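You operate a simulated robot arm through the tools that you are given. There is no shell and no other tool. Be economical: measure what you need, move in short steps, check, and stop when the job is done.

The job below is to be done with a simulated robot arm. You get a single attempt, and the scene is never put back.

JOB
Press the bush flush into the black roller and rack it.
Fine: shut the white latch over it first; lever back, latch open, roller in the green rack. Where these are worked on the way, their far stop is far enough and under half their travel is too little: white latch.

The check looks at the end state, three seconds after you hand in, the way a careful person would. Anything else that was tipped, shoved, dropped, spilled or broken makes it a failure.

ROBOT AND FRAMES
A 6-joint arm with a two-finger parallel gripper, fixed in place. Base frame: the origin is at the foot of the arm, x ahead of it, y to its left, z up; the work surface is at about z = 0.84. Units: m, degrees, N and s.
With the tool pointing down near the work surface it reaches from about 0.26 to 0.68 m from the base axis. Its first joint turns from -66.0 to 66.0 degrees. Payload 2.9 kg.
Tool frame: the origin (TCP) lies between the finger pads and is the grasp point; the fingertips stand 0.03 m ahead of it; z points along the fingers, y is the line along which they close. Largest opening 0.11 m; finger width 0.02, thickness 0.01; the body of the gripper, 0.048 by 0.112 m, starts 0.055 m behind the TCP.
Orientation is that of the tool frame in the base frame, as [roll, pitch, yaw] about the fixed x, y, z axes, in that order (R = Rz(yaw) Ry(pitch) Rx(roll)). With the fingers straight down and closing along the base's y, the tool's x points along the base's -x, its y along +y and its z along -z.

CONTROLS
- The arm moves only by the tool jog_arm. Its argument "commands" is a list of rows, each an object (a shift or turn left out is 0, a gripper value left out holds the last) with "delta_rot": the turn, a rotation vector about the base's x, y, z in units of 90 degrees (1.0 is 90 degrees), a list of three; "travel": the shift along the base's x, y, z in units of 150 mm (1.0 is 150 mm), a list of three; "claw": the opening, from 0 (shut) to 1 (fully open). In form: [{"delta_rot": [ax, ay, az], "travel": [x, y, z], "claw": claw}, ...]. A call has 1 to 20 rows; each row is the pose to reach, as a shift and turn from the pose commanded when the call began. A call with a number of a shift or a turn outside -1 to 1 is refused whole. A row lasts 0.2 s, in which the tool goes at most 0.05 m and 8.6 degrees; a call with a longer step from one row to the next is refused whole, and so is a gripper value outside its range. A pose out of reach is approached as far as the arm can. The call stops where the force on the tool passes 70 N (or 10 N more than at its start, if that is more) or the arm is blocked; 0.2 s more then pass. The fingers move at their own pace (about 0.108 m/s each) and stop on an object; they squeeze with about 41 N. The grip force told is the motor's: it shows also when the fingers shut on nothing. Time passes only in rows, and 0.2 s behind the last, so rows that repeat a pose let the fingers close. The reply holds the time, the measured pose of the TCP, the force on the tool along the base axes, the opening and the grip force, in the units named above and with some noise, with the torque about the TCP (base axes, N m) and any sound that the robot's microphone picked up.
- Cameras (640 x 400 px; columns grow to the right, rows downward): "scene" is fixed at [0.051, 0.4141, 1.402]; the picture's right is [-0.94, -0.33, 0.00], its down [-0.13, 0.37, -0.92] and it looks along [0.30, -0.87, -0.40] (base axes); focal length 343 px, centre (320, 200). "wrist" rides on the gripper at [0.072, 0.017, -0.103] in the tool frame; the picture's right is [-0.23, 0.97, 0.00], its down [-0.76, -0.18, -0.62] and it looks along [-0.61, -0.14, 0.78] (tool axes); focal length 222 px, centre (320, 200). There is no depth. A picture from a camera that has moved, and an enlarged one, comes with that camera's place and axes in the base frame and with its lens.
- get_image(camera): a new picture of that camera. The clock stands still meanwhile.
- enlarge(camera, box): a new picture of the part [left, top, right, bottom] of that camera's present view, enlarged. The clock stands still meanwhile.
- sign_off(): hands the job in; it is judged then, once.

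Work in short steps. Places have to be worked out from the pictures, the camera data and where the tool is seen: move nearer, look again, correct. Check each grasp and each placing, and mend what went wrong. You have 120 turns and 64 pictures in all, those below and enlarged ones among them. Open the gripper and draw the arm clear of the work before you hand the job in, unless the task says otherwise; then end with one line.

The tools are called after "Request:" as name(argument=value, ...) on one line, values as JSON. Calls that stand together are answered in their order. jog_arm: Moves the arm, as the interface text tells. Its arguments: {"type":"object","properties":{"commands":{"type":"array","items":{"type":"object","properties":{"delta_rot":{"type":"array","items":{"type":"number"}},"travel":{"type":"array","items":{"type":"number"}},"claw":{"type":"number"}}}}},"required":["commands"]} The other tools are called the same way: get_image (camera) takes a picture; enlarge (camera, box) takes an enlarged picture of a part of a camera's view; sign_off () hands the job in.

At the start:

```text
t: 0.0
tcp_pos: [0.3818, -0.0728, 1.2604]
tool_rot: [-180.0, 0.0, -179.9]
ft_force: [-0.5, 0.4, -0.4]
ft_torque: [0.02, 0.0, 0.01]
grip_width: 0.1097
gripper_force: 0.0
```

scene: 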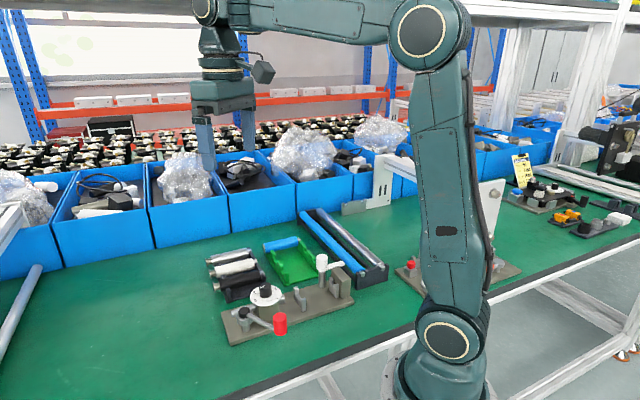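
wrist: 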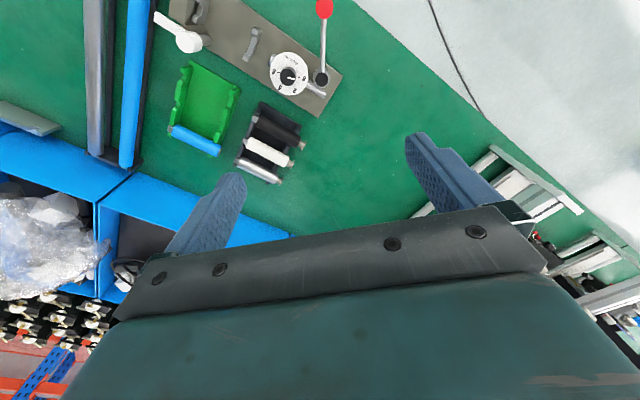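

The pictures show a fixture plate with a red-knob lever, a round dial, a white latch, a roller holder with black/white/silver rollers, and a green rack. I enlarge both views for details.

Request:
enlarge(camera="scene", box=[190, 220, 400, 351])

Request:
enlarge(camera="wrist", box=[130, 0, 370, 200])

```text
3.05 times, centred on (295, 286) of scene
camera zoom: at [0.051, 0.4141, 1.402], right [-0.94, -0.33, 0.0], down [-0.13, 0.37, -0.92], along [0.3, -0.87, -0.4], focal length 1046 px, centre (396, -61)
```

zoom: 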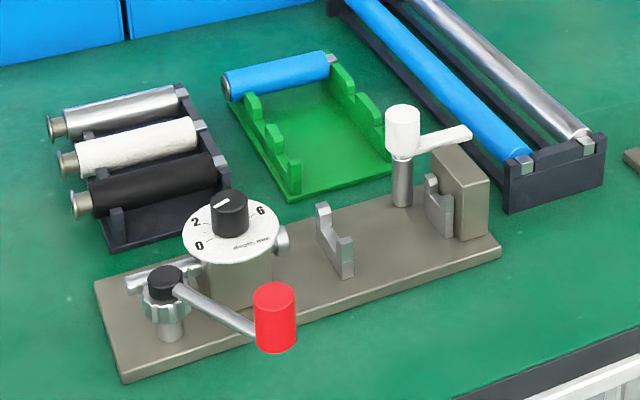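

```text
2.00 times, centred on (250, 100) of wrist
camera zoom: at [0.3085, -0.0567, 1.3647], right [0.23, 0.97, 0.0], down [0.76, -0.18, 0.62], along [0.61, -0.14, -0.78], focal length 444 px, centre (460, 400)
```

zoom: 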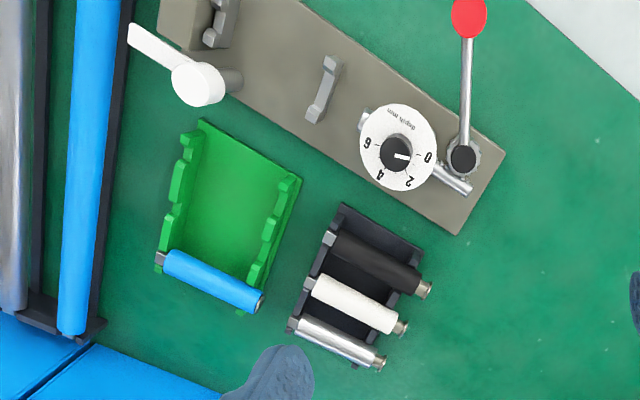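

Things judged so far: black roller near (0.48,-0.19) with its axis at ~53° azimuth, dial near (0.37,-0.13), latch post near (0.28,-0.26), lever knob near (0.29,-0.04). I descend to a viewing height, turning the tool to the roller's azimuth.

Request:
jog_arm(commands=[{"delta_rot": [0, 0, 0.09], "travel": [0.02, -0.1, -0.17]}, {"delta_rot": [0, 0, 0.18], "travel": [0.04, -0.2, -0.34]}, {"delta_rot": [0, 0, 0.27], "travel": [0.06, -0.3, -0.51]}, {"delta_rot": [0, 0, 0.36], "travel": [0.08, -0.4, -0.68]}, {"delta_rot": [0, 0, 0.45], "travel": [0.1, -0.5, -0.83]}, {"delta_rot": [0, 0, 0.53], "travel": [0.12, -0.6, -0.95]}, {"delta_rot": [0, 0, 0.589], "travel": [0.13, -0.65, -1.0]}, {"delta_rot": [0, 0, 0.589], "travel": [0.13, -0.65, -1.0]}])

Request:
get_image(camera="wrist")

```text
t: 1.8
tcp_pos: [0.4012, -0.1721, 1.111]
tool_rot: [-179.9, 0.0, -127.0]
ft_force: [-0.7, 0.0, 0.0]
ft_torque: [0.01, 0.0, 0.01]
grip_width: 0.1102
gripper_force: 0.2
```

```text
59 pictures are left
camera wrist: at [0.3444, -0.2207, 1.2144], right [-0.64, 0.77, 0.0], down [0.6, 0.5, 0.62], along [0.48, 0.4, -0.78], focal length 222 px, centre (320, 200)
```

wrist: 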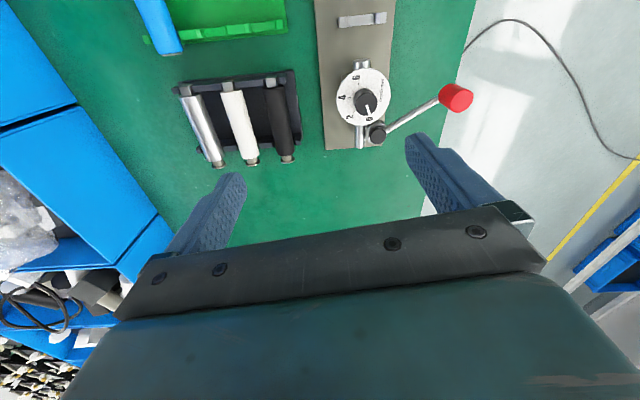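

I zoom into this view for the dial, lever, and rollers.

Request:
enlarge(camera="wrist", box=[310, 50, 390, 150])

Request:
enlarge(camera="wrist", box=[160, 50, 320, 180])

```text
4.00 times, centred on (350, 100) of wrist
camera zoom: at [0.3444, -0.2207, 1.2144], right [-0.64, 0.77, 0.0], down [0.6, 0.5, 0.62], along [0.48, 0.4, -0.78], focal length 888 px, centre (200, 600)
```

zoom: 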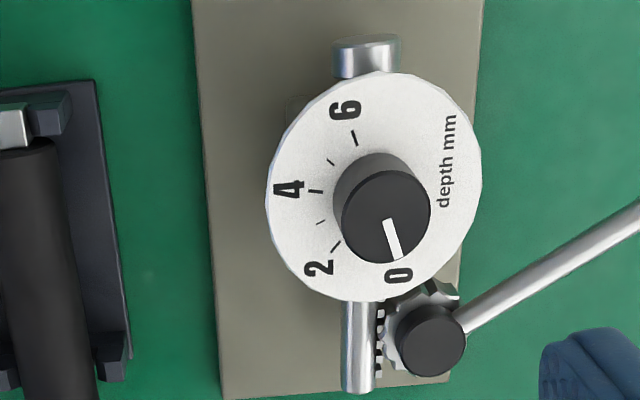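

```text
3.08 times, centred on (240, 115) of wrist
camera zoom: at [0.3444, -0.2207, 1.2144], right [-0.64, 0.77, 0.0], down [0.6, 0.5, 0.62], along [0.48, 0.4, -0.78], focal length 684 px, centre (566, 462)
```

zoom: 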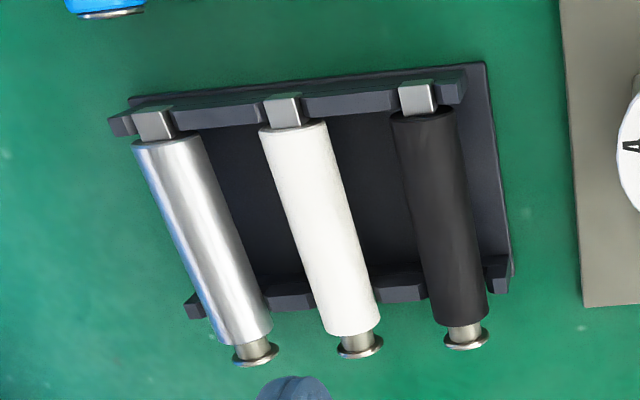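

The dial reads about 0 and the lever drives a pinion that should push the quill when turned clockwise. I need the bush's stand-out, so I look at the side view from the scene camera.

Request:
enlarge(camera="scene", box=[200, 240, 270, 310])

Request:
enlarge(camera="scene", box=[215, 265, 365, 355])

```text
5.71 times, centred on (235, 275) of scene
camera zoom: at [0.051, 0.4141, 1.402], right [-0.94, -0.33, 0.0], down [-0.13, 0.37, -0.92], along [0.3, -0.87, -0.4], focal length 1962 px, centre (806, -229)
```

zoom: 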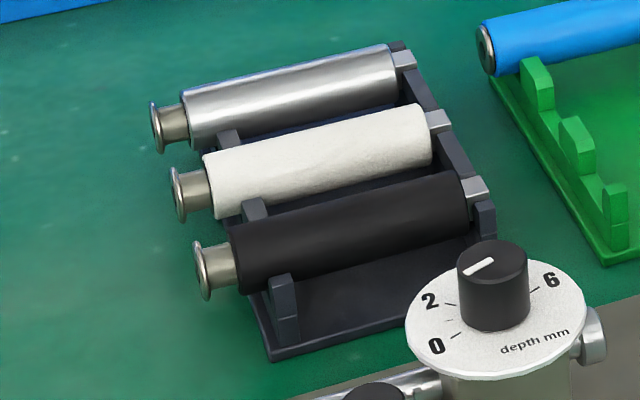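

```text
4.27 times, centred on (290, 310) of scene
camera zoom: at [0.051, 0.4141, 1.402], right [-0.94, -0.33, 0.0], down [-0.13, 0.37, -0.92], along [0.3, -0.87, -0.4], focal length 1465 px, centre (448, -269)
```

zoom: 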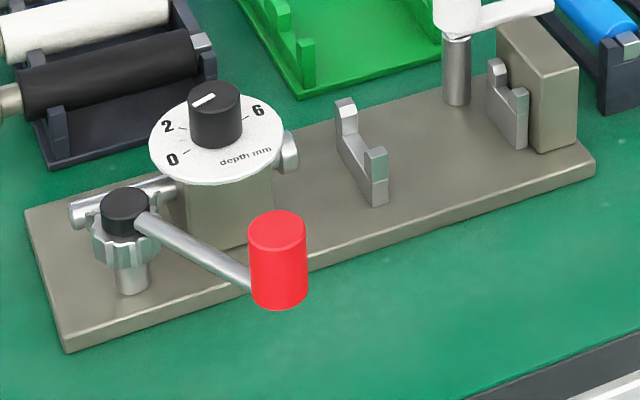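

The dial is at 0 (flush), so the depth needs no change. The roller is about 0.030 in diameter, centred near (0.4765,-0.190) at azimuth ~44-45°. I hover above it with the fingers partly closed.

Request:
jog_arm(commands=[{"delta_rot": [0, 0, -0.045], "travel": [0.16, -0.04, -0.2], "claw": 0.48}, {"delta_rot": [0, 0, -0.089], "travel": [0.33, -0.09, -0.4], "claw": 0.48}, {"delta_rot": [0, 0, -0.089], "travel": [0.45, -0.12, -0.6], "claw": 0.48}, {"delta_rot": [0, 0, -0.089], "travel": [0.5, -0.13, -0.733], "claw": 0.48}, {"delta_rot": [0, 0, -0.089], "travel": [0.5, -0.13, -0.733], "claw": 0.48}, {"delta_rot": [0, 0, -0.089], "travel": [0.5, -0.13, -0.733], "claw": 0.48}])

Request:
get_image(camera="wrist")

```text
t: 3.2
tcp_pos: [0.4778, -0.1912, 1.0008]
tool_rot: [179.9, 0.0, -135.0]
ft_force: [0.1, 0.1, -0.3]
ft_torque: [0.01, 0.01, -0.02]
grip_width: 0.0529
gripper_force: 0.0
```

```text
54 pictures are left
camera wrist: at [0.4139, -0.2321, 1.1057], right [-0.53, 0.85, 0.0], down [0.66, 0.41, 0.62], along [0.53, 0.33, -0.78], focal length 222 px, centre (320, 200)
```

wrist: 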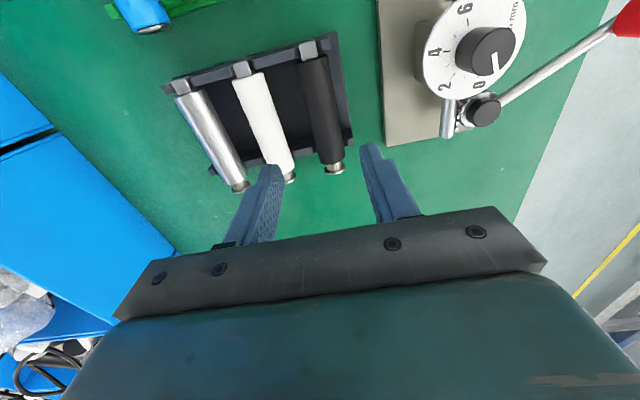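

Fingers look aligned near the black roller; I zoom to measure its axis precisely.

Request:
enlarge(camera="wrist", box=[160, 20, 400, 180])

```text
2.50 times, centred on (280, 100) of wrist
camera zoom: at [0.4139, -0.2321, 1.1057], right [-0.53, 0.85, 0.0], down [0.66, 0.41, 0.62], along [0.53, 0.33, -0.78], focal length 555 px, centre (420, 450)
```

zoom: 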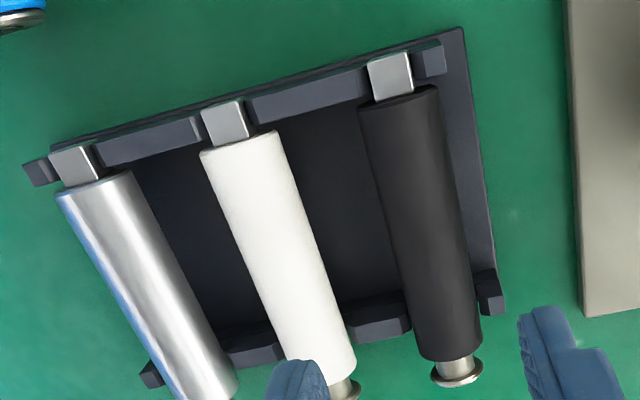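

The roller axis triangulates to z≈0.88, az 44°, centre (0.476,-0.190), almost exactly under the tool. I lower until the tips are just above the roller and check symmetry.

Request:
jog_arm(commands=[{"delta_rot": [0, 0, -0.011], "travel": [0, 0, -0.25], "claw": 0.5}, {"delta_rot": [0, 0, -0.011], "travel": [0, 0, -0.44], "claw": 0.5}, {"delta_rot": [0, 0, -0.011], "travel": [0, 0, -0.44], "claw": 0.5}])

Request:
get_image(camera="wrist")

```text
t: 4.0
tcp_pos: [0.4771, -0.1887, 0.9354]
tool_rot: [-179.9, 0.0, -136.0]
ft_force: [-0.4, -0.5, -0.2]
ft_torque: [-0.01, -0.03, -0.02]
grip_width: 0.0549
gripper_force: 0.0
```

```text
52 pictures are left
camera wrist: at [0.4133, -0.2273, 1.0394], right [-0.51, 0.86, 0.0], down [0.67, 0.4, 0.62], along [0.54, 0.32, -0.78], focal length 222 px, centre (320, 200)
```

wrist: 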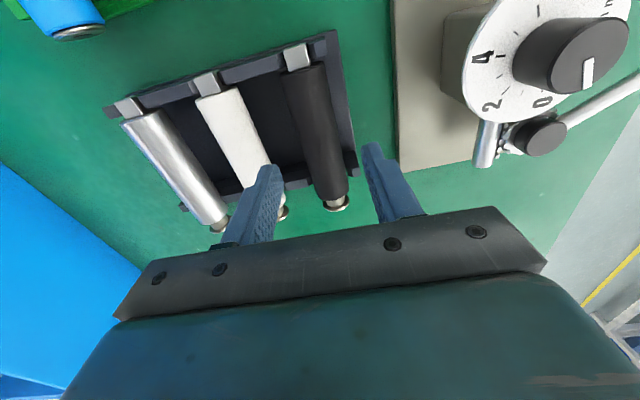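

Symmetric over the black roller; the white neighbour is close, so I narrow the fingers to ~0.046, descend to axis height and close.

Request:
jog_arm(commands=[{"travel": [0, 0, 0], "claw": 0.42}, {"travel": [0, 0, -0.1], "claw": 0.42}, {"travel": [0, 0, -0.2], "claw": 0.42}, {"travel": [0, 0, -0.32], "claw": 0.42}, {"travel": [0, 0, -0.32], "claw": 0.42}])

Request:
get_image(camera="wrist")

```text
t: 5.2
tcp_pos: [0.4772, -0.1907, 0.885]
tool_rot: [179.9, 0.0, -136.0]
ft_force: [0.2, 0.7, -0.9]
ft_torque: [0.04, 0.01, -0.01]
grip_width: 0.0462
gripper_force: 0.0
```

```text
51 pictures are left
camera wrist: at [0.4127, -0.2297, 0.9892], right [-0.51, 0.86, 0.0], down [0.67, 0.4, 0.62], along [0.53, 0.32, -0.78], focal length 222 px, centre (320, 200)
```

wrist: 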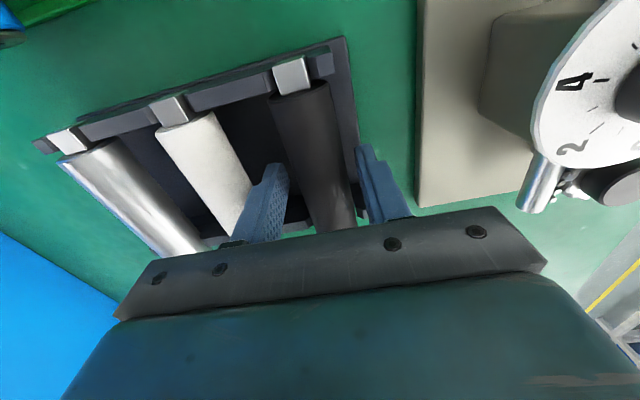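

Fingers straddle the black roller with no contact force; I close the grip.

Request:
jog_arm(commands=[{"claw": 0.2}, {"claw": 0.2}, {"claw": 0.2}, {"claw": 0.2}])

```text
t: 6.2
tcp_pos: [0.4758, -0.1893, 0.8853]
tool_rot: [179.9, 0.0, -135.8]
ft_force: [-9.4, 7.5, 2.7]
ft_torque: [0.09, 0.1, 0.52]
grip_width: 0.0287
gripper_force: 41.0
```

Gripped at 0.0287 width. A ~12 N side load shows the grip is ~1 mm off-centre, so I relieve it and lift straight.

Request:
jog_arm(commands=[{"travel": [-0.007, 0.007, 0]}, {"travel": [-0.007, 0.007, 0.05]}, {"travel": [-0.007, 0.007, 0.15]}, {"travel": [-0.007, 0.007, 0.35]}, {"travel": [-0.007, 0.007, 0.6]}, {"travel": [-0.007, 0.007, 0.85]}, {"travel": [-0.007, 0.007, 0.85]}])

Request:
get_image(camera="wrist")

Request:
get_image(camera="scene")

```text
t: 7.8
tcp_pos: [0.4755, -0.1892, 1.0147]
tool_rot: [-180.0, 0.0, -135.9]
ft_force: [-0.3, 0.2, -0.5]
ft_torque: [-0.02, 0.02, 0.0]
grip_width: 0.0218
gripper_force: 0.2
```

```text
50 pictures are left
camera wrist: at [0.4108, -0.2276, 1.1178], right [-0.51, 0.86, 0.0], down [0.67, 0.4, 0.62], along [0.54, 0.32, -0.78], focal length 222 px, centre (320, 200)
```

wrist: 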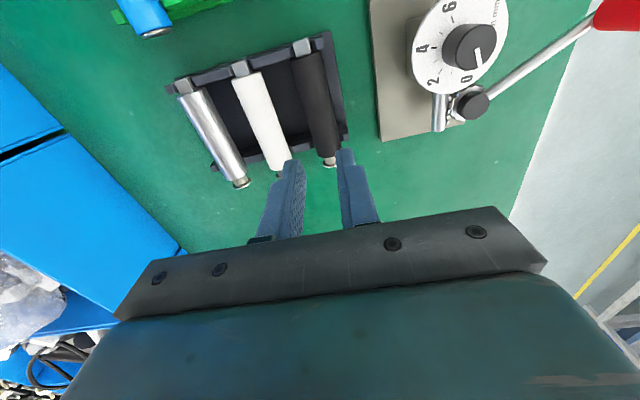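

```text
49 pictures are left
```

scene: 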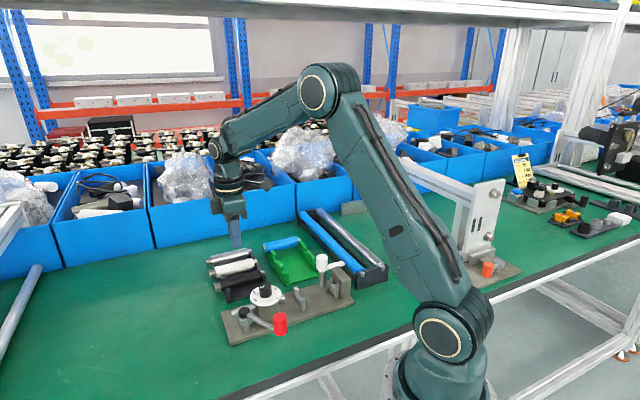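

The fingers slipped off; the roller appears to remain in its seat. I zoom to confirm it is undisturbed and to re-measure its height.

Request:
enlarge(camera="wrist", box=[160, 20, 400, 180])

Request:
enlarge(camera="scene", box=[200, 240, 270, 310])

```text
2.50 times, centred on (280, 100) of wrist
camera zoom: at [0.4108, -0.2276, 1.1178], right [-0.51, 0.86, 0.0], down [0.67, 0.4, 0.62], along [0.54, 0.32, -0.78], focal length 555 px, centre (420, 450)
```

zoom: 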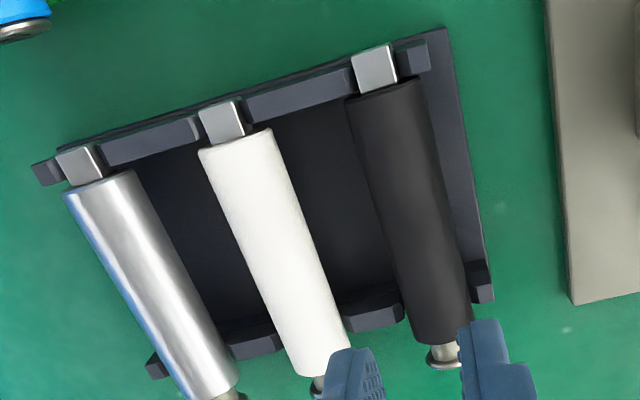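

```text
5.71 times, centred on (235, 275) of scene
camera zoom: at [0.051, 0.4141, 1.402], right [-0.94, -0.33, 0.0], down [-0.13, 0.37, -0.92], along [0.3, -0.87, -0.4], focal length 1962 px, centre (806, -229)
```

zoom: 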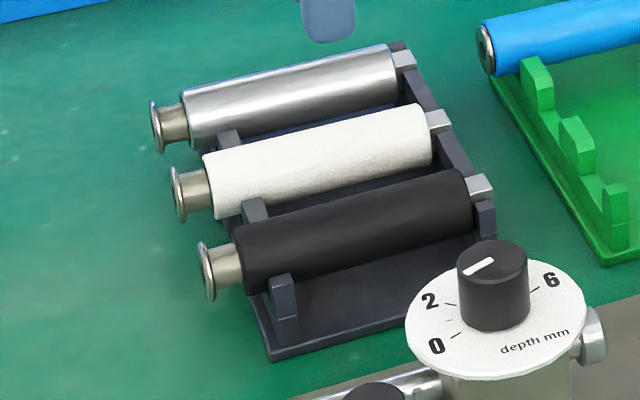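

The roller is still seated, bush end undisturbed. My estimate of its axis is now lower (~0.868), so I re-centre by 2 mm and go deeper, creeping the last millimetres.

Request:
jog_arm(commands=[{"travel": [0.01, -0.01, -0.2], "claw": 0.42}, {"travel": [0.01, -0.01, -0.4], "claw": 0.42}, {"travel": [0.01, -0.01, -0.6], "claw": 0.42}, {"travel": [0.01, -0.01, -0.75], "claw": 0.42}, {"travel": [0.01, -0.01, -0.85], "claw": 0.42}, {"travel": [0.01, -0.01, -0.89], "claw": 0.42}, {"travel": [0.01, -0.01, -0.9], "claw": 0.42}, {"travel": [0.01, -0.01, -0.91], "claw": 0.42}])

Request:
get_image(camera="wrist")

```text
t: 9.6
tcp_pos: [0.4767, -0.1905, 0.8772]
tool_rot: [-180.0, 0.1, -135.9]
ft_force: [-0.2, 0.7, 0.1]
ft_torque: [-0.01, -0.02, 0.0]
grip_width: 0.046
gripper_force: 0.0
```

```text
46 pictures are left
camera wrist: at [0.4126, -0.2298, 0.9814], right [-0.51, 0.86, 0.0], down [0.67, 0.4, 0.62], along [0.54, 0.32, -0.78], focal length 222 px, centre (320, 200)
```

wrist: 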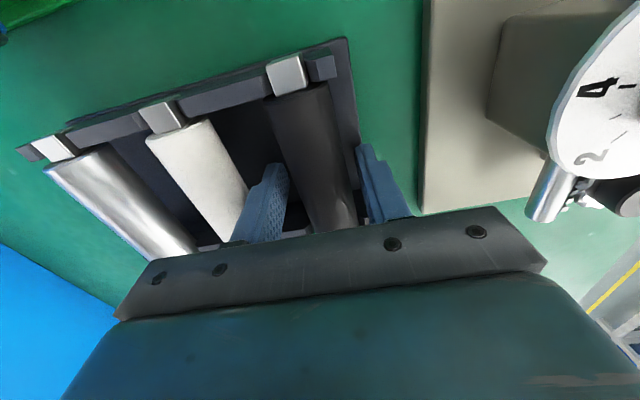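

Still no contact at 0.877. I creep 3 mm lower, then close and hold.

Request:
jog_arm(commands=[{"travel": [0, 0, -0.01], "claw": 0.42}, {"travel": [0, 0, -0.02], "claw": 0.42}, {"travel": [0, 0, -0.02], "claw": 0.3}, {"travel": [0, 0, -0.02], "claw": 0.15}, {"travel": [0, 0, -0.02], "claw": 0.15}, {"travel": [0, 0, -0.02], "claw": 0.15}])

```text
t: 11.0
tcp_pos: [0.4747, -0.1906, 0.876]
tool_rot: [-180.0, -0.1, -136.0]
ft_force: [-6.5, 7.7, 22.6]
ft_torque: [0.3, 0.38, 0.29]
grip_width: 0.029
gripper_force: 41.6
```

Gripped at 0.029; fingertips are touching the holder base (22 N up). I lift slowly in small steps.

Request:
jog_arm(commands=[{"travel": [-0.004, 0.004, 0.015]}, {"travel": [-0.005, 0.005, 0.03]}, {"travel": [-0.005, 0.005, 0.05]}, {"travel": [-0.005, 0.005, 0.075]}, {"travel": [-0.005, 0.005, 0.1]}, {"travel": [-0.005, 0.005, 0.1]}])

Request:
enlarge(camera="scene", box=[200, 220, 280, 310])

```text
t: 12.4
tcp_pos: [0.4739, -0.191, 0.8908]
tool_rot: [-180.0, 0.0, -136.0]
ft_force: [0.8, 0.6, -2.0]
ft_torque: [0.01, -0.01, 0.02]
grip_width: 0.0286
gripper_force: 40.7
```

```text
4.44 times, centred on (240, 265) of scene
camera zoom: at [0.051, 0.4141, 1.402], right [-0.94, -0.33, 0.0], down [-0.13, 0.37, -0.92], along [0.3, -0.87, -0.4], focal length 1526 px, centre (676, -89)
```

zoom: 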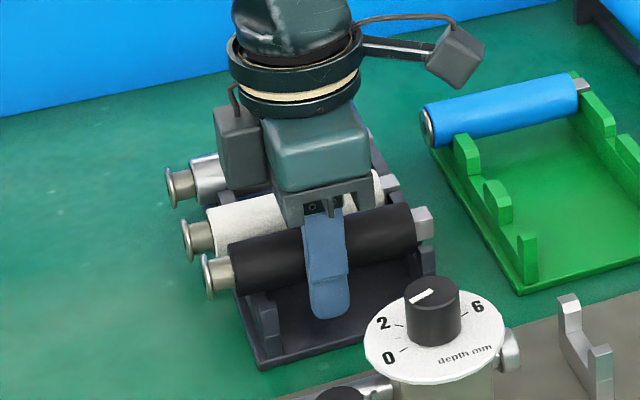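

Lifted level, about 2 N weight. I raise it and carry it at height toward the cradle.

Request:
jog_arm(commands=[{"travel": [0, 0, 0.12]}, {"travel": [0, 0, 0.3]}, {"travel": [0, 0, 0.55]}, {"travel": [0, 0, 0.8]}, {"travel": [-0.1, 0, 1.0]}, {"travel": [-0.3, -0.02, 1.0]}, {"travel": [-0.5, -0.04, 1.0]}, {"travel": [-0.7, -0.05, 1.0]}, {"travel": [-0.85, -0.06, 1.0]}, {"travel": [-0.95, -0.07, 1.0]}, {"travel": [-1.0, -0.07, 1.0]}, {"travel": [-1.0, -0.07, 1.0]}])

Request:
get_image(camera="wrist")

```text
t: 15.0
tcp_pos: [0.3248, -0.2015, 1.0393]
tool_rot: [-179.9, 0.0, -136.0]
ft_force: [-0.4, 0.8, -2.5]
ft_torque: [0.03, -0.01, -0.02]
grip_width: 0.0287
gripper_force: 41.3
```

```text
44 pictures are left
camera wrist: at [0.261, -0.2398, 1.1435], right [-0.51, 0.86, 0.0], down [0.67, 0.4, 0.62], along [0.54, 0.32, -0.78], focal length 222 px, centre (320, 200)
```

wrist: 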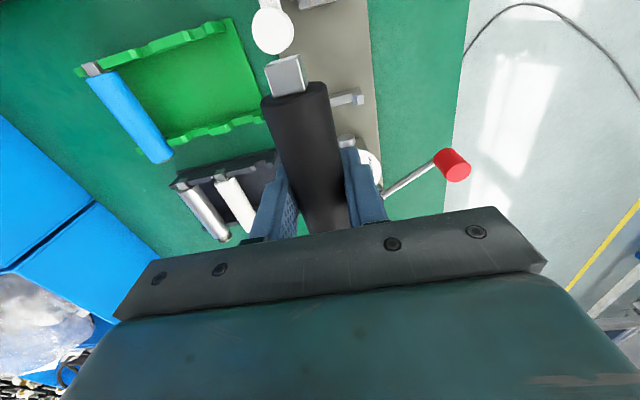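

Roller is held firmly with the square end toward the block side. To see the cradles unobstructed, I shift sideways (-y) so the fixture appears beside the roller.

Request:
jog_arm(commands=[{"travel": [0, -0.2, 0]}, {"travel": [0, -0.4, 0]}, {"travel": [0, -0.6, 0]}, {"travel": [0, -0.667, 0]}, {"travel": [0, -0.667, 0]}, {"travel": [0, -0.667, 0]}])

Request:
get_image(camera="wrist")

```text
t: 16.4
tcp_pos: [0.3247, -0.3013, 1.039]
tool_rot: [179.9, -0.1, -136.1]
ft_force: [0.1, -0.1, -2.3]
ft_torque: [0.02, 0.01, 0.0]
grip_width: 0.0284
gripper_force: 41.1
```

```text
43 pictures are left
camera wrist: at [0.2613, -0.3404, 1.1432], right [-0.51, 0.86, 0.0], down [0.67, 0.4, 0.62], along [0.53, 0.32, -0.78], focal length 222 px, centre (320, 200)
```

wrist: 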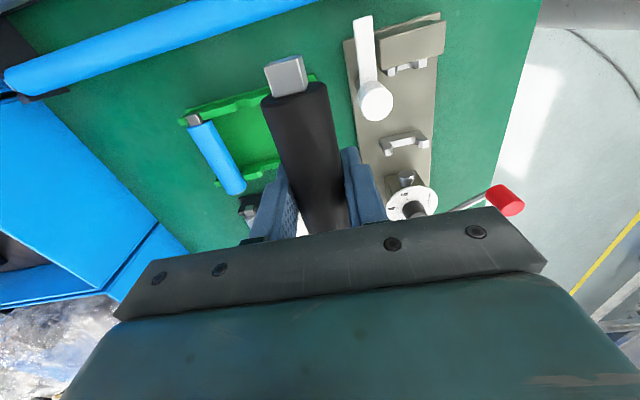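

Now the fixture is clear on the right. I zoom on the cradles, latch, and on the held roller.

Request:
enlarge(camera="wrist", box=[330, 0, 458, 80])

Request:
enlarge(camera="wrist", box=[330, 110, 458, 220])

Request:
enlarge(camera="wrist", box=[220, 40, 380, 240])

```text
5.00 times, centred on (394, 40) of wrist
camera zoom: at [0.2613, -0.3404, 1.1432], right [-0.51, 0.86, 0.0], down [0.67, 0.4, 0.62], along [0.53, 0.32, -0.78], focal length 1111 px, centre (-50, 1000)
```

zoom: 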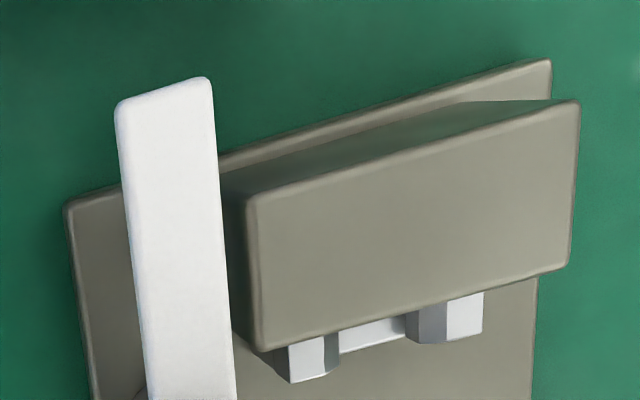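

```text
3.64 times, centred on (394, 165) of wrist
camera zoom: at [0.2613, -0.3404, 1.1432], right [-0.51, 0.86, 0.0], down [0.67, 0.4, 0.62], along [0.53, 0.32, -0.78], focal length 808 px, centre (51, 327)
```

zoom: 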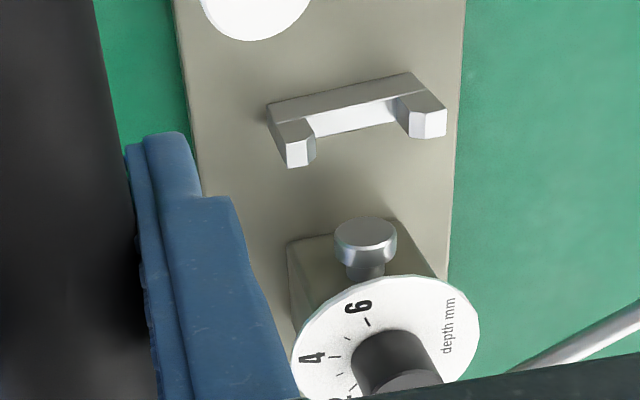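

```text
2.00 times, centred on (300, 140) of wrist
camera zoom: at [0.2613, -0.3404, 1.1432], right [-0.51, 0.86, 0.0], down [0.67, 0.4, 0.62], along [0.53, 0.32, -0.78], focal length 444 px, centre (360, 320)
```

zoom: 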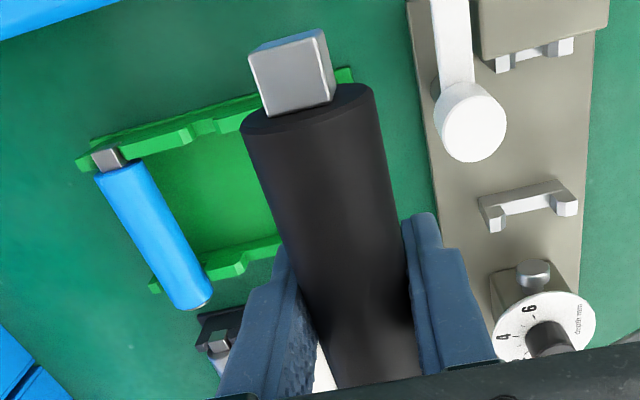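

Working in this view: cradle 1 slot ≈ (0.313,-0.183), cradle 2 ≈ (0.2485,-0.244), block face just behind cradle 2, stub end 63 mm from the TCP. Target TCP is ≈ (0.2905,-0.2037). I move over it and part way down, then check.

Request:
jog_arm(commands=[{"travel": [-0.07, 0.2, 0]}, {"travel": [-0.15, 0.4, 0]}, {"travel": [-0.22, 0.58, 0]}, {"travel": [-0.237, 0.642, -0.05]}, {"travel": [-0.237, 0.642, -0.25]}, {"travel": [-0.237, 0.642, -0.45]}, {"travel": [-0.237, 0.642, -0.53]}, {"travel": [-0.237, 0.642, -0.53]}])

Request:
get_image(camera="wrist")

Request:
enlarge(camera="scene", box=[220, 230, 370, 340])

```text
t: 18.2
tcp_pos: [0.291, -0.2055, 0.9628]
tool_rot: [180.0, 0.0, -136.0]
ft_force: [-0.4, -0.3, -2.0]
ft_torque: [0.02, -0.02, 0.01]
grip_width: 0.0285
gripper_force: 40.6
```

```text
39 pictures are left
camera wrist: at [0.2268, -0.2435, 1.0662], right [-0.51, 0.86, 0.0], down [0.67, 0.4, 0.62], along [0.54, 0.32, -0.78], focal length 222 px, centre (320, 200)
```

wrist: 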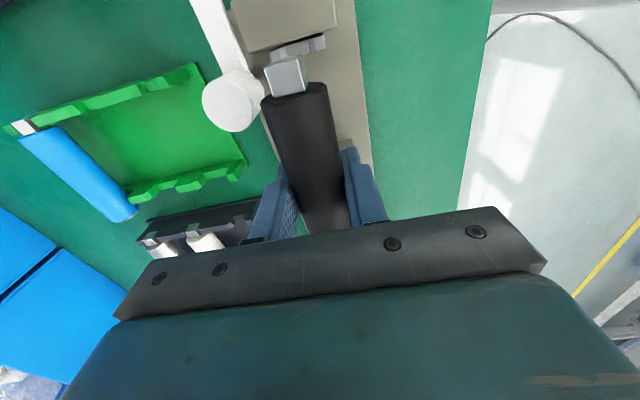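

```text
3.64 times, centred on (295, 285) of scene
camera zoom: at [0.051, 0.4141, 1.402], right [-0.94, -0.33, 0.0], down [-0.13, 0.37, -0.92], along [0.3, -0.87, -0.4], focal length 1248 px, centre (411, -109)
```

zoom: 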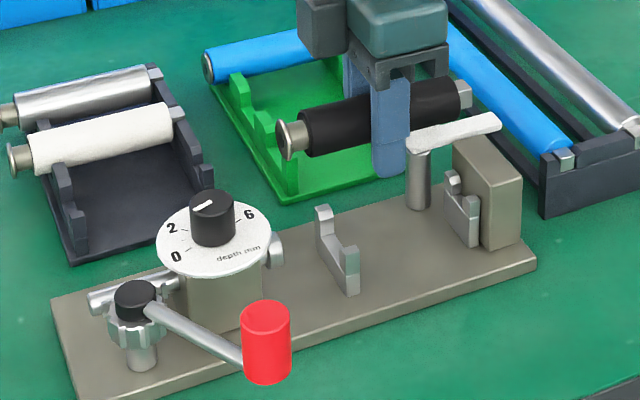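

I zoom on the stub against cradle 2 and the block.

Request:
enlarge(camera="wrist", box=[220, 0, 380, 110])

```text
3.64 times, centred on (300, 55) of wrist
camera zoom: at [0.2268, -0.2435, 1.0662], right [-0.51, 0.86, 0.0], down [0.67, 0.4, 0.62], along [0.54, 0.32, -0.78], focal length 808 px, centre (393, 727)
```

zoom: 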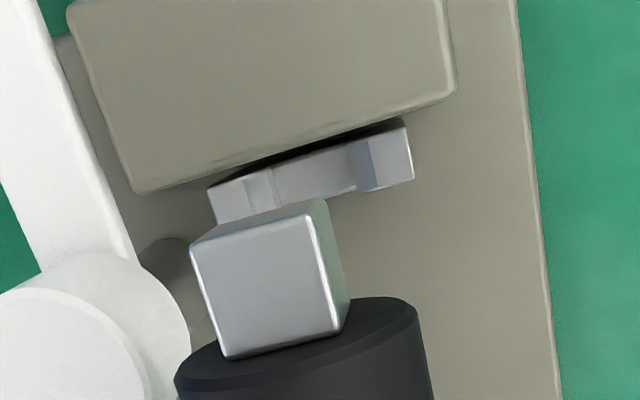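

Stub end is ~4 mm off the block and ~1 mm to one side of the slot. I correct by 3 mm along and ~0.7 mm sideways, and descend to prong-top level.

Request:
jog_arm(commands=[{"travel": [-0.011, -0.017, -0.05]}, {"travel": [-0.011, -0.017, -0.15]}, {"travel": [-0.011, -0.017, -0.25]}, {"travel": [-0.011, -0.017, -0.32]}, {"travel": [-0.011, -0.017, -0.366]}, {"travel": [-0.011, -0.017, -0.366]}])

Request:
enlarge(camera="wrist", box=[220, 0, 380, 110])

Request:
enlarge(camera="scene", box=[260, 240, 360, 310])

```text
t: 19.6
tcp_pos: [0.2874, -0.2063, 0.9057]
tool_rot: [-179.9, 0.0, -135.9]
ft_force: [1.7, 2.0, 8.6]
ft_torque: [-0.51, 0.5, 0.03]
grip_width: 0.0287
gripper_force: 40.8
```

```text
3.64 times, centred on (300, 55) of wrist
camera zoom: at [0.2236, -0.2458, 1.0094], right [-0.51, 0.86, 0.0], down [0.67, 0.4, 0.62], along [0.54, 0.32, -0.78], focal length 808 px, centre (393, 727)
```

zoom: 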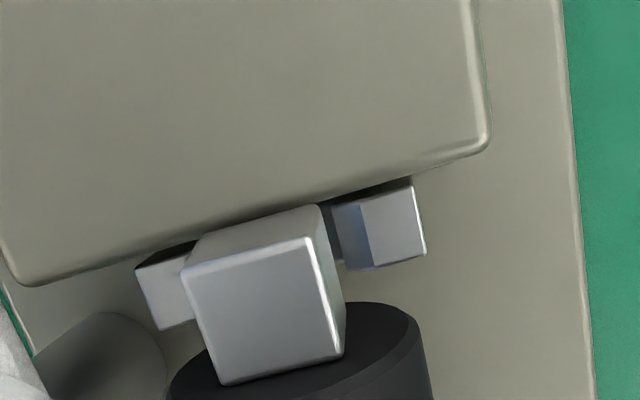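

```text
5.71 times, centred on (310, 275) of scene
camera zoom: at [0.051, 0.4143, 1.402], right [-0.94, -0.33, 0.0], down [-0.13, 0.37, -0.92], along [0.3, -0.87, -0.4], focal length 1962 px, centre (377, -229)
```

zoom: 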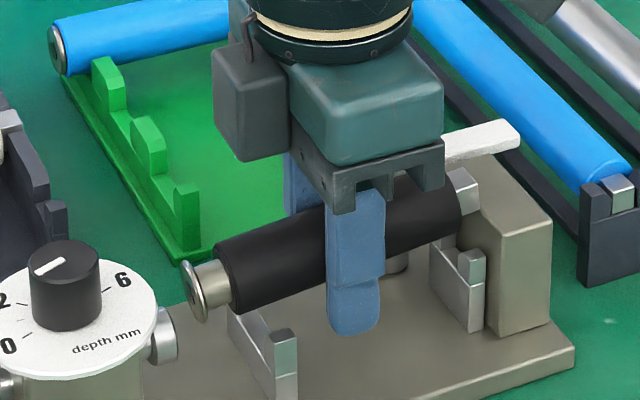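

Contact of ~10 N at the stub end: its edge is landing on the block's top edge. I raise 3 mm, shift 2.5 mm toward the press, and descend again gently.

Request:
jog_arm(commands=[{"travel": [0, 0, 0.02]}, {"travel": [0.01, 0.014, 0.02]}, {"travel": [0.01, 0.014, 0.02]}, {"travel": [0.01, 0.014, 0.0]}, {"travel": [0.01, 0.014, -0.015]}, {"travel": [0.01, 0.014, -0.03]}, {"travel": [0.01, 0.014, -0.03]}])

Request:
enlarge(camera="scene", box=[260, 240, 360, 310])

```text
t: 21.2
tcp_pos: [0.2887, -0.2041, 0.9002]
tool_rot: [-179.9, 0.0, -136.0]
ft_force: [-0.5, 0.1, -2.6]
ft_torque: [0.02, 0.01, -0.03]
grip_width: 0.0289
gripper_force: 40.8
```

```text
5.71 times, centred on (310, 275) of scene
camera zoom: at [0.051, 0.4141, 1.402], right [-0.94, -0.33, 0.0], down [-0.13, 0.37, -0.92], along [0.3, -0.87, -0.4], focal length 1962 px, centre (377, -229)
```

zoom: 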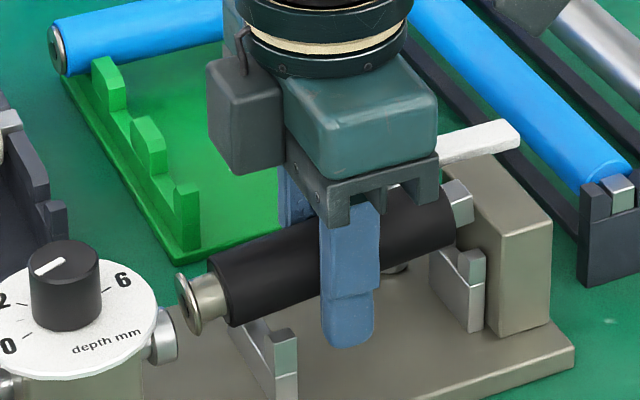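

Contact is gone and it's descending free. I continue in small steps.

Request:
jog_arm(commands=[{"travel": [0, 0, -0.012]}, {"travel": [0, 0, -0.024]}, {"travel": [0, 0, -0.036]}, {"travel": [0, 0, -0.048]}, {"travel": [0, 0, -0.06]}, {"travel": [0, 0, -0.06]}])

```text
t: 22.6
tcp_pos: [0.2895, -0.2037, 0.8931]
tool_rot: [180.0, 0.0, -136.1]
ft_force: [0.1, 0.7, -2.1]
ft_torque: [-0.03, -0.03, -0.02]
grip_width: 0.0287
gripper_force: 40.7
```

Request:
jog_arm(commands=[{"travel": [0, 0, -0.01]}, {"travel": [0, 0, -0.02]}, {"travel": [0, 0, -0.03]}, {"travel": [0, 0, -0.04]}, {"travel": [0, 0, -0.04]}])

Request:
enlarge(camera="scene", box=[260, 240, 360, 310])

Request:
enlarge(camera="wrist", box=[220, 0, 380, 110])

```text
t: 23.8
tcp_pos: [0.2894, -0.2053, 0.8864]
tool_rot: [-179.7, 0.0, -135.9]
ft_force: [-2.9, -2.2, 21.4]
ft_torque: [0.26, -0.06, 0.47]
grip_width: 0.0287
gripper_force: 41.4
```

```text
5.71 times, centred on (310, 275) of scene
camera zoom: at [0.0507, 0.4142, 1.402], right [-0.94, -0.33, 0.0], down [-0.13, 0.37, -0.92], along [0.3, -0.87, -0.4], focal length 1962 px, centre (377, -229)
```

zoom: 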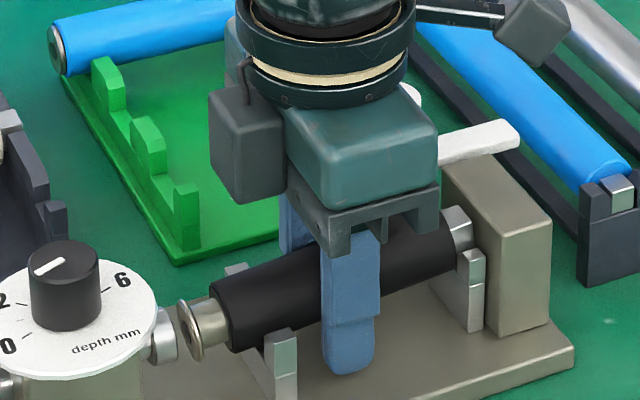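

```text
3.64 times, centred on (300, 55) of wrist
camera zoom: at [0.2248, -0.2442, 0.9907], right [-0.51, 0.86, 0.0], down [0.67, 0.4, 0.62], along [0.54, 0.32, -0.78], focal length 808 px, centre (393, 727)
```

zoom: 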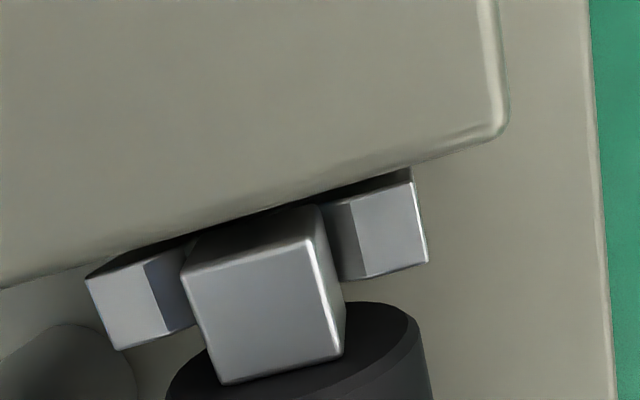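

Balanced ~23 N support at z 0.886; stub is between the cradle 2 prongs and body in cradle 1. I open the fingers gently and look.

Request:
jog_arm(commands=[{"travel": [0, 0, 0.01], "claw": 0.28}, {"travel": [0, 0, 0.01], "claw": 0.36}, {"travel": [0, 0, 0.01], "claw": 0.42}, {"travel": [0, 0, 0.01], "claw": 0.42}])

Request:
enlarge(camera="scene", box=[260, 240, 360, 310])

```text
t: 24.8
tcp_pos: [0.289, -0.2045, 0.8881]
tool_rot: [-179.9, 0.0, -136.0]
ft_force: [-0.4, -0.2, -0.3]
ft_torque: [0.03, -0.04, 0.0]
grip_width: 0.0461
gripper_force: 0.0
```

```text
5.71 times, centred on (310, 275) of scene
camera zoom: at [0.051, 0.4141, 1.402], right [-0.94, -0.33, 0.0], down [-0.13, 0.37, -0.92], along [0.3, -0.87, -0.4], focal length 1962 px, centre (377, -229)
```

zoom: 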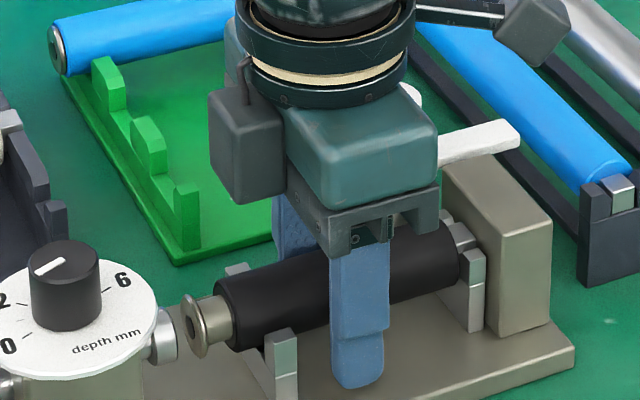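

The roller is seated and released. I lift out and go above the start side of the latch arm with fingers closed, then check.

Request:
jog_arm(commands=[{"travel": [0, 0, 0.1], "claw": 0.42}, {"travel": [0, 0, 0.3], "claw": 0.42}, {"travel": [0, 0, 0.55], "claw": 0.42}, {"travel": [0, 0, 0.753], "claw": 0.42}, {"travel": [-0.03, -0.2, 0.753], "claw": 0}, {"travel": [-0.06, -0.4, 0.753], "claw": 0}, {"travel": [-0.09, -0.6, 0.753], "claw": 0}, {"travel": [-0.115, -0.765, 0.753], "claw": 0}, {"travel": [-0.115, -0.765, 0.753], "claw": 0}])

Request:
get_image(camera="wrist")

Request:
enlarge(camera="scene", box=[240, 220, 370, 320])

```text
t: 26.8
tcp_pos: [0.272, -0.3196, 1.0027]
tool_rot: [-179.9, -0.1, -136.0]
ft_force: [-0.3, 0.0, -0.4]
ft_torque: [0.0, -0.01, 0.03]
grip_width: 0.0
gripper_force: 37.2
```

```text
30 pictures are left
camera wrist: at [0.2084, -0.3575, 1.1066], right [-0.51, 0.86, 0.0], down [0.67, 0.4, 0.62], along [0.53, 0.32, -0.78], focal length 222 px, centre (320, 200)
```

wrist: 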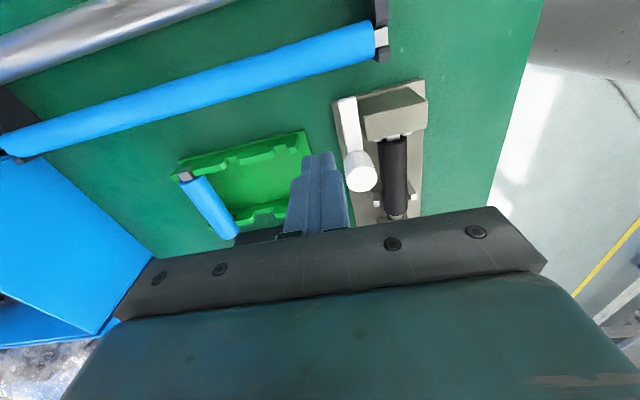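

```text
4.00 times, centred on (305, 270) of scene
camera zoom: at [0.051, 0.4141, 1.402], right [-0.94, -0.33, 0.0], down [-0.13, 0.37, -0.92], along [0.3, -0.87, -0.4], focal length 1373 px, centre (380, -80)
```

zoom: 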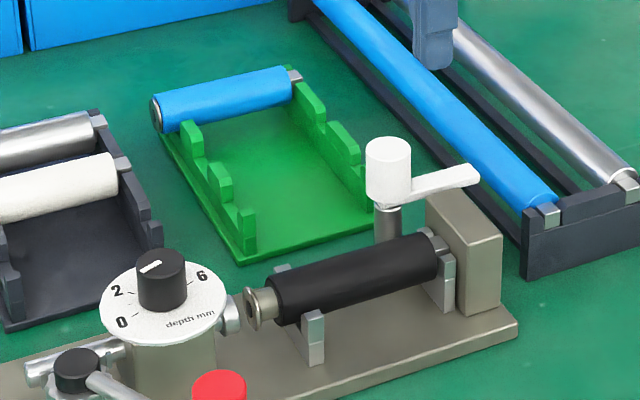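

Roller sits well in the cradles. Latch hub ≈ (0.2835,-0.268), arm 63 mm long at az ~226°, z ≈ 0.915. I descend to fingertip z≈0.903 and push the arm along its arc for the first half.

Request:
jog_arm(commands=[{"travel": [0, 0, -0.2], "claw": 0}, {"travel": [0, 0, -0.44], "claw": 0}, {"travel": [0, 0, -0.44], "claw": 0}, {"travel": [-0.03, 0.009, -0.44]}, {"travel": [-0.06, 0.019, -0.44]}, {"travel": [-0.114, 0.046, -0.44]}, {"travel": [-0.162, 0.083, -0.44]}, {"travel": [-0.203, 0.127, -0.44]}, {"travel": [-0.236, 0.177, -0.44]}, {"travel": [-0.236, 0.177, -0.44]}])

Request:
get_image(camera="wrist")

```text
t: 29.0
tcp_pos: [0.2395, -0.2974, 0.9349]
tool_rot: [-179.2, -0.2, -136.0]
ft_force: [17.0, -31.2, -26.6]
ft_torque: [-1.1, -0.42, -0.24]
grip_width: 0.0
gripper_force: 37.3
```

```text
28 pictures are left
camera wrist: at [0.1749, -0.3356, 1.0391], right [-0.51, 0.86, -0.01], down [0.67, 0.41, 0.62], along [0.54, 0.31, -0.78], focal length 222 px, centre (320, 200)
```

wrist: 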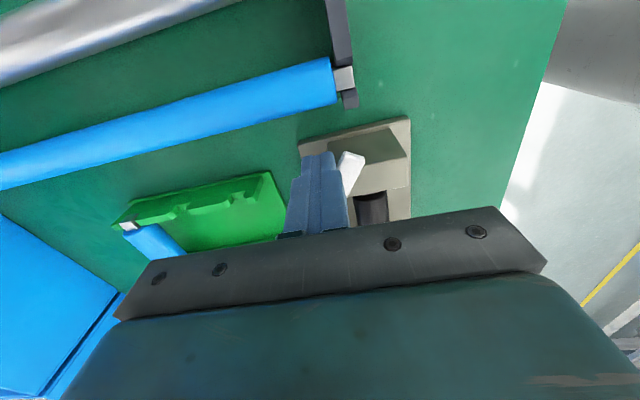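

The arm is moving but the force has a downward part, so the fingertip is catching only its lower edge or rides it. I back off a little, lower 5 mm and continue the arc.

Request:
jog_arm(commands=[{"travel": [0.04, -0.045, 0]}, {"travel": [0.05, -0.06, -0.03]}, {"travel": [0.04, -0.045, -0.035]}, {"travel": [0.02, -0.025, -0.035]}, {"travel": [0, 0, -0.035]}, {"travel": [-0.012, 0.028, -0.035]}, {"travel": [-0.024, 0.056, -0.035]}, {"travel": [-0.024, 0.056, -0.035]}])

Request:
enlarge(camera="scene", box=[240, 220, 370, 320])

```text
t: 30.5
tcp_pos: [0.2392, -0.2971, 0.9307]
tool_rot: [-178.1, -0.7, -136.5]
ft_force: [4.5, -9.6, -13.2]
ft_torque: [-0.33, -0.1, -0.1]
grip_width: 0.0
gripper_force: 36.9
stopped in row 7: the force on the tool passed its limit at 77 N (the readings are from after the stop); the commanded pose is now the measured one
```

```text
4.00 times, centred on (305, 270) of scene
camera zoom: at [0.0512, 0.4138, 1.4021], right [-0.94, -0.33, 0.0], down [-0.13, 0.37, -0.92], along [0.3, -0.87, -0.4], focal length 1373 px, centre (380, -80)
```

zoom: 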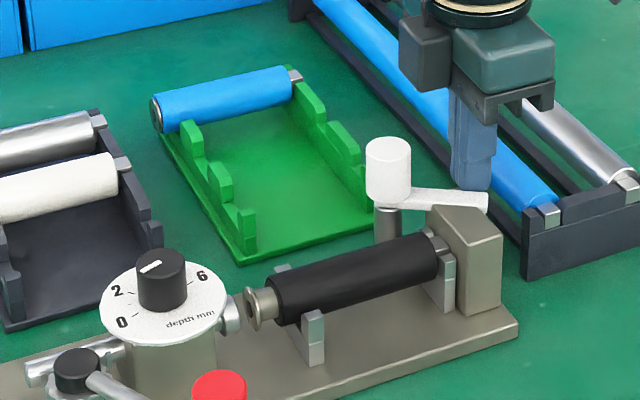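

The arm swung ~25° and then something blocked it; I look closely at finger, arm and block.

Request:
enlarge(camera="wrist", box=[280, 100, 430, 230])

Request:
enlarge(camera="scene", box=[305, 230, 365, 300])

```text
3.08 times, centred on (355, 165) of wrist
camera zoom: at [0.1737, -0.3329, 1.0342], right [-0.51, 0.86, -0.03], down [0.66, 0.42, 0.62], along [0.55, 0.29, -0.78], focal length 684 px, centre (212, 308)
```

zoom: 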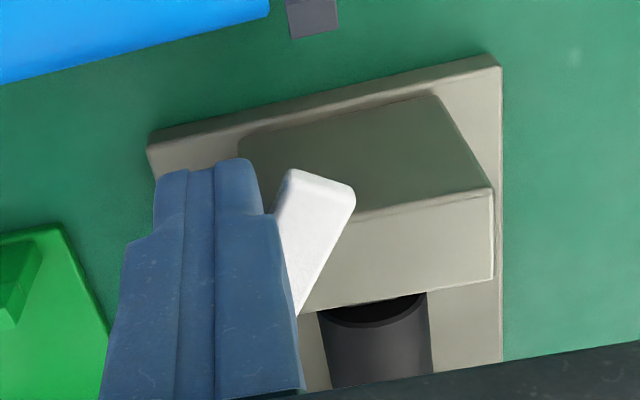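

```text
5.71 times, centred on (335, 265) of scene
camera zoom: at [0.0512, 0.4138, 1.4021], right [-0.94, -0.33, 0.0], down [-0.13, 0.37, -0.92], along [0.3, -0.87, -0.4], focal length 1962 px, centre (234, -171)
```

zoom: 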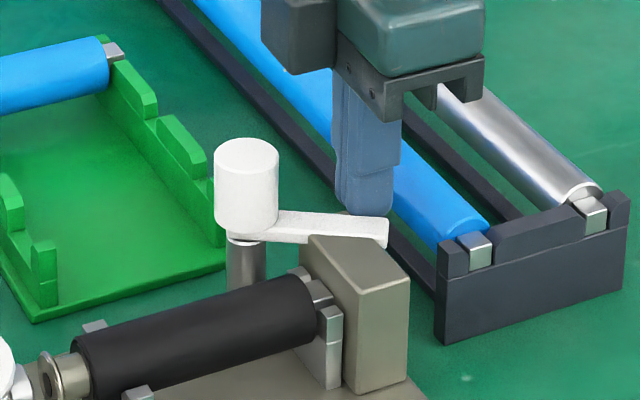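

Contact torque says the arm is pressing at the very fingertip and is stuck at az ~195–200°. I back off, raise clear, fix the small tool tilt that was taken over from the stop, and look at the latch again.

Request:
jog_arm(commands=[{"delta_rot": [0.0207, 0.0089, 0], "travel": [0.03, -0.06, 0]}, {"delta_rot": [0.0207, 0.0089, 0], "travel": [0.05, -0.1, 0.1]}, {"delta_rot": [0.0207, 0.0089, 0], "travel": [0.05, -0.1, 0.3]}, {"delta_rot": [0.0207, 0.0089, 0], "travel": [0.05, -0.1, 0.4]}, {"delta_rot": [0.0207, 0.0089, 0], "travel": [0.05, -0.1, 0.4]}])

Request:
enlarge(camera="wrist", box=[280, 80, 430, 220])

Request:
enlarge(camera="scene", box=[315, 250, 365, 300])

```text
t: 31.7
tcp_pos: [0.2493, -0.3127, 0.9905]
tool_rot: [179.7, 0.2, -136.3]
ft_force: [-0.1, 0.0, -0.1]
ft_torque: [-0.01, -0.03, -0.01]
grip_width: 0.0001
gripper_force: 37.3
```

```text
2.86 times, centred on (355, 150) of wrist
camera zoom: at [0.1842, -0.3505, 1.0934], right [-0.51, 0.86, 0.0], down [0.67, 0.39, 0.63], along [0.54, 0.32, -0.78], focal length 635 px, centre (220, 343)
```

zoom: 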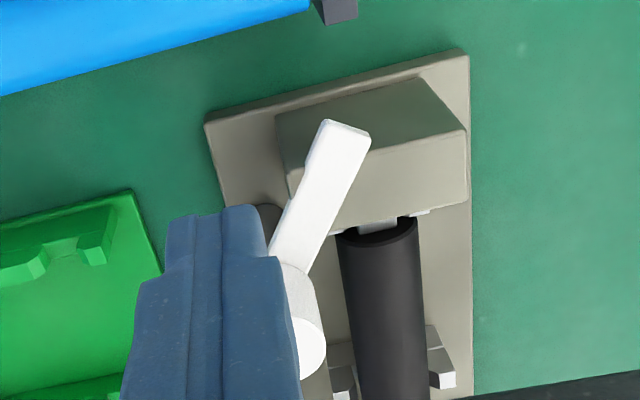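

```text
8.00 times, centred on (340, 275) of scene
camera zoom: at [0.051, 0.4141, 1.402], right [-0.94, -0.33, 0.0], down [-0.13, 0.37, -0.92], along [0.3, -0.87, -0.4], focal length 2747 px, centre (160, -400)
```

zoom: 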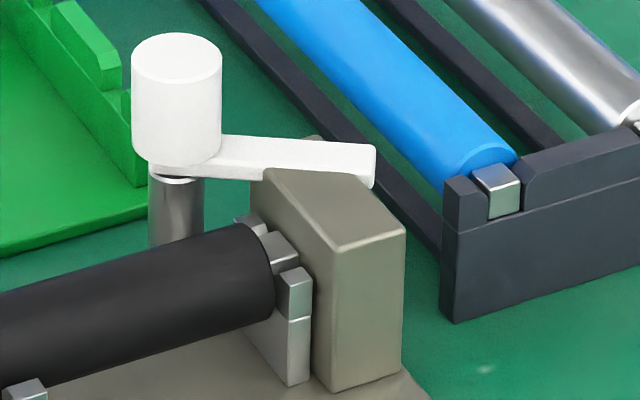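

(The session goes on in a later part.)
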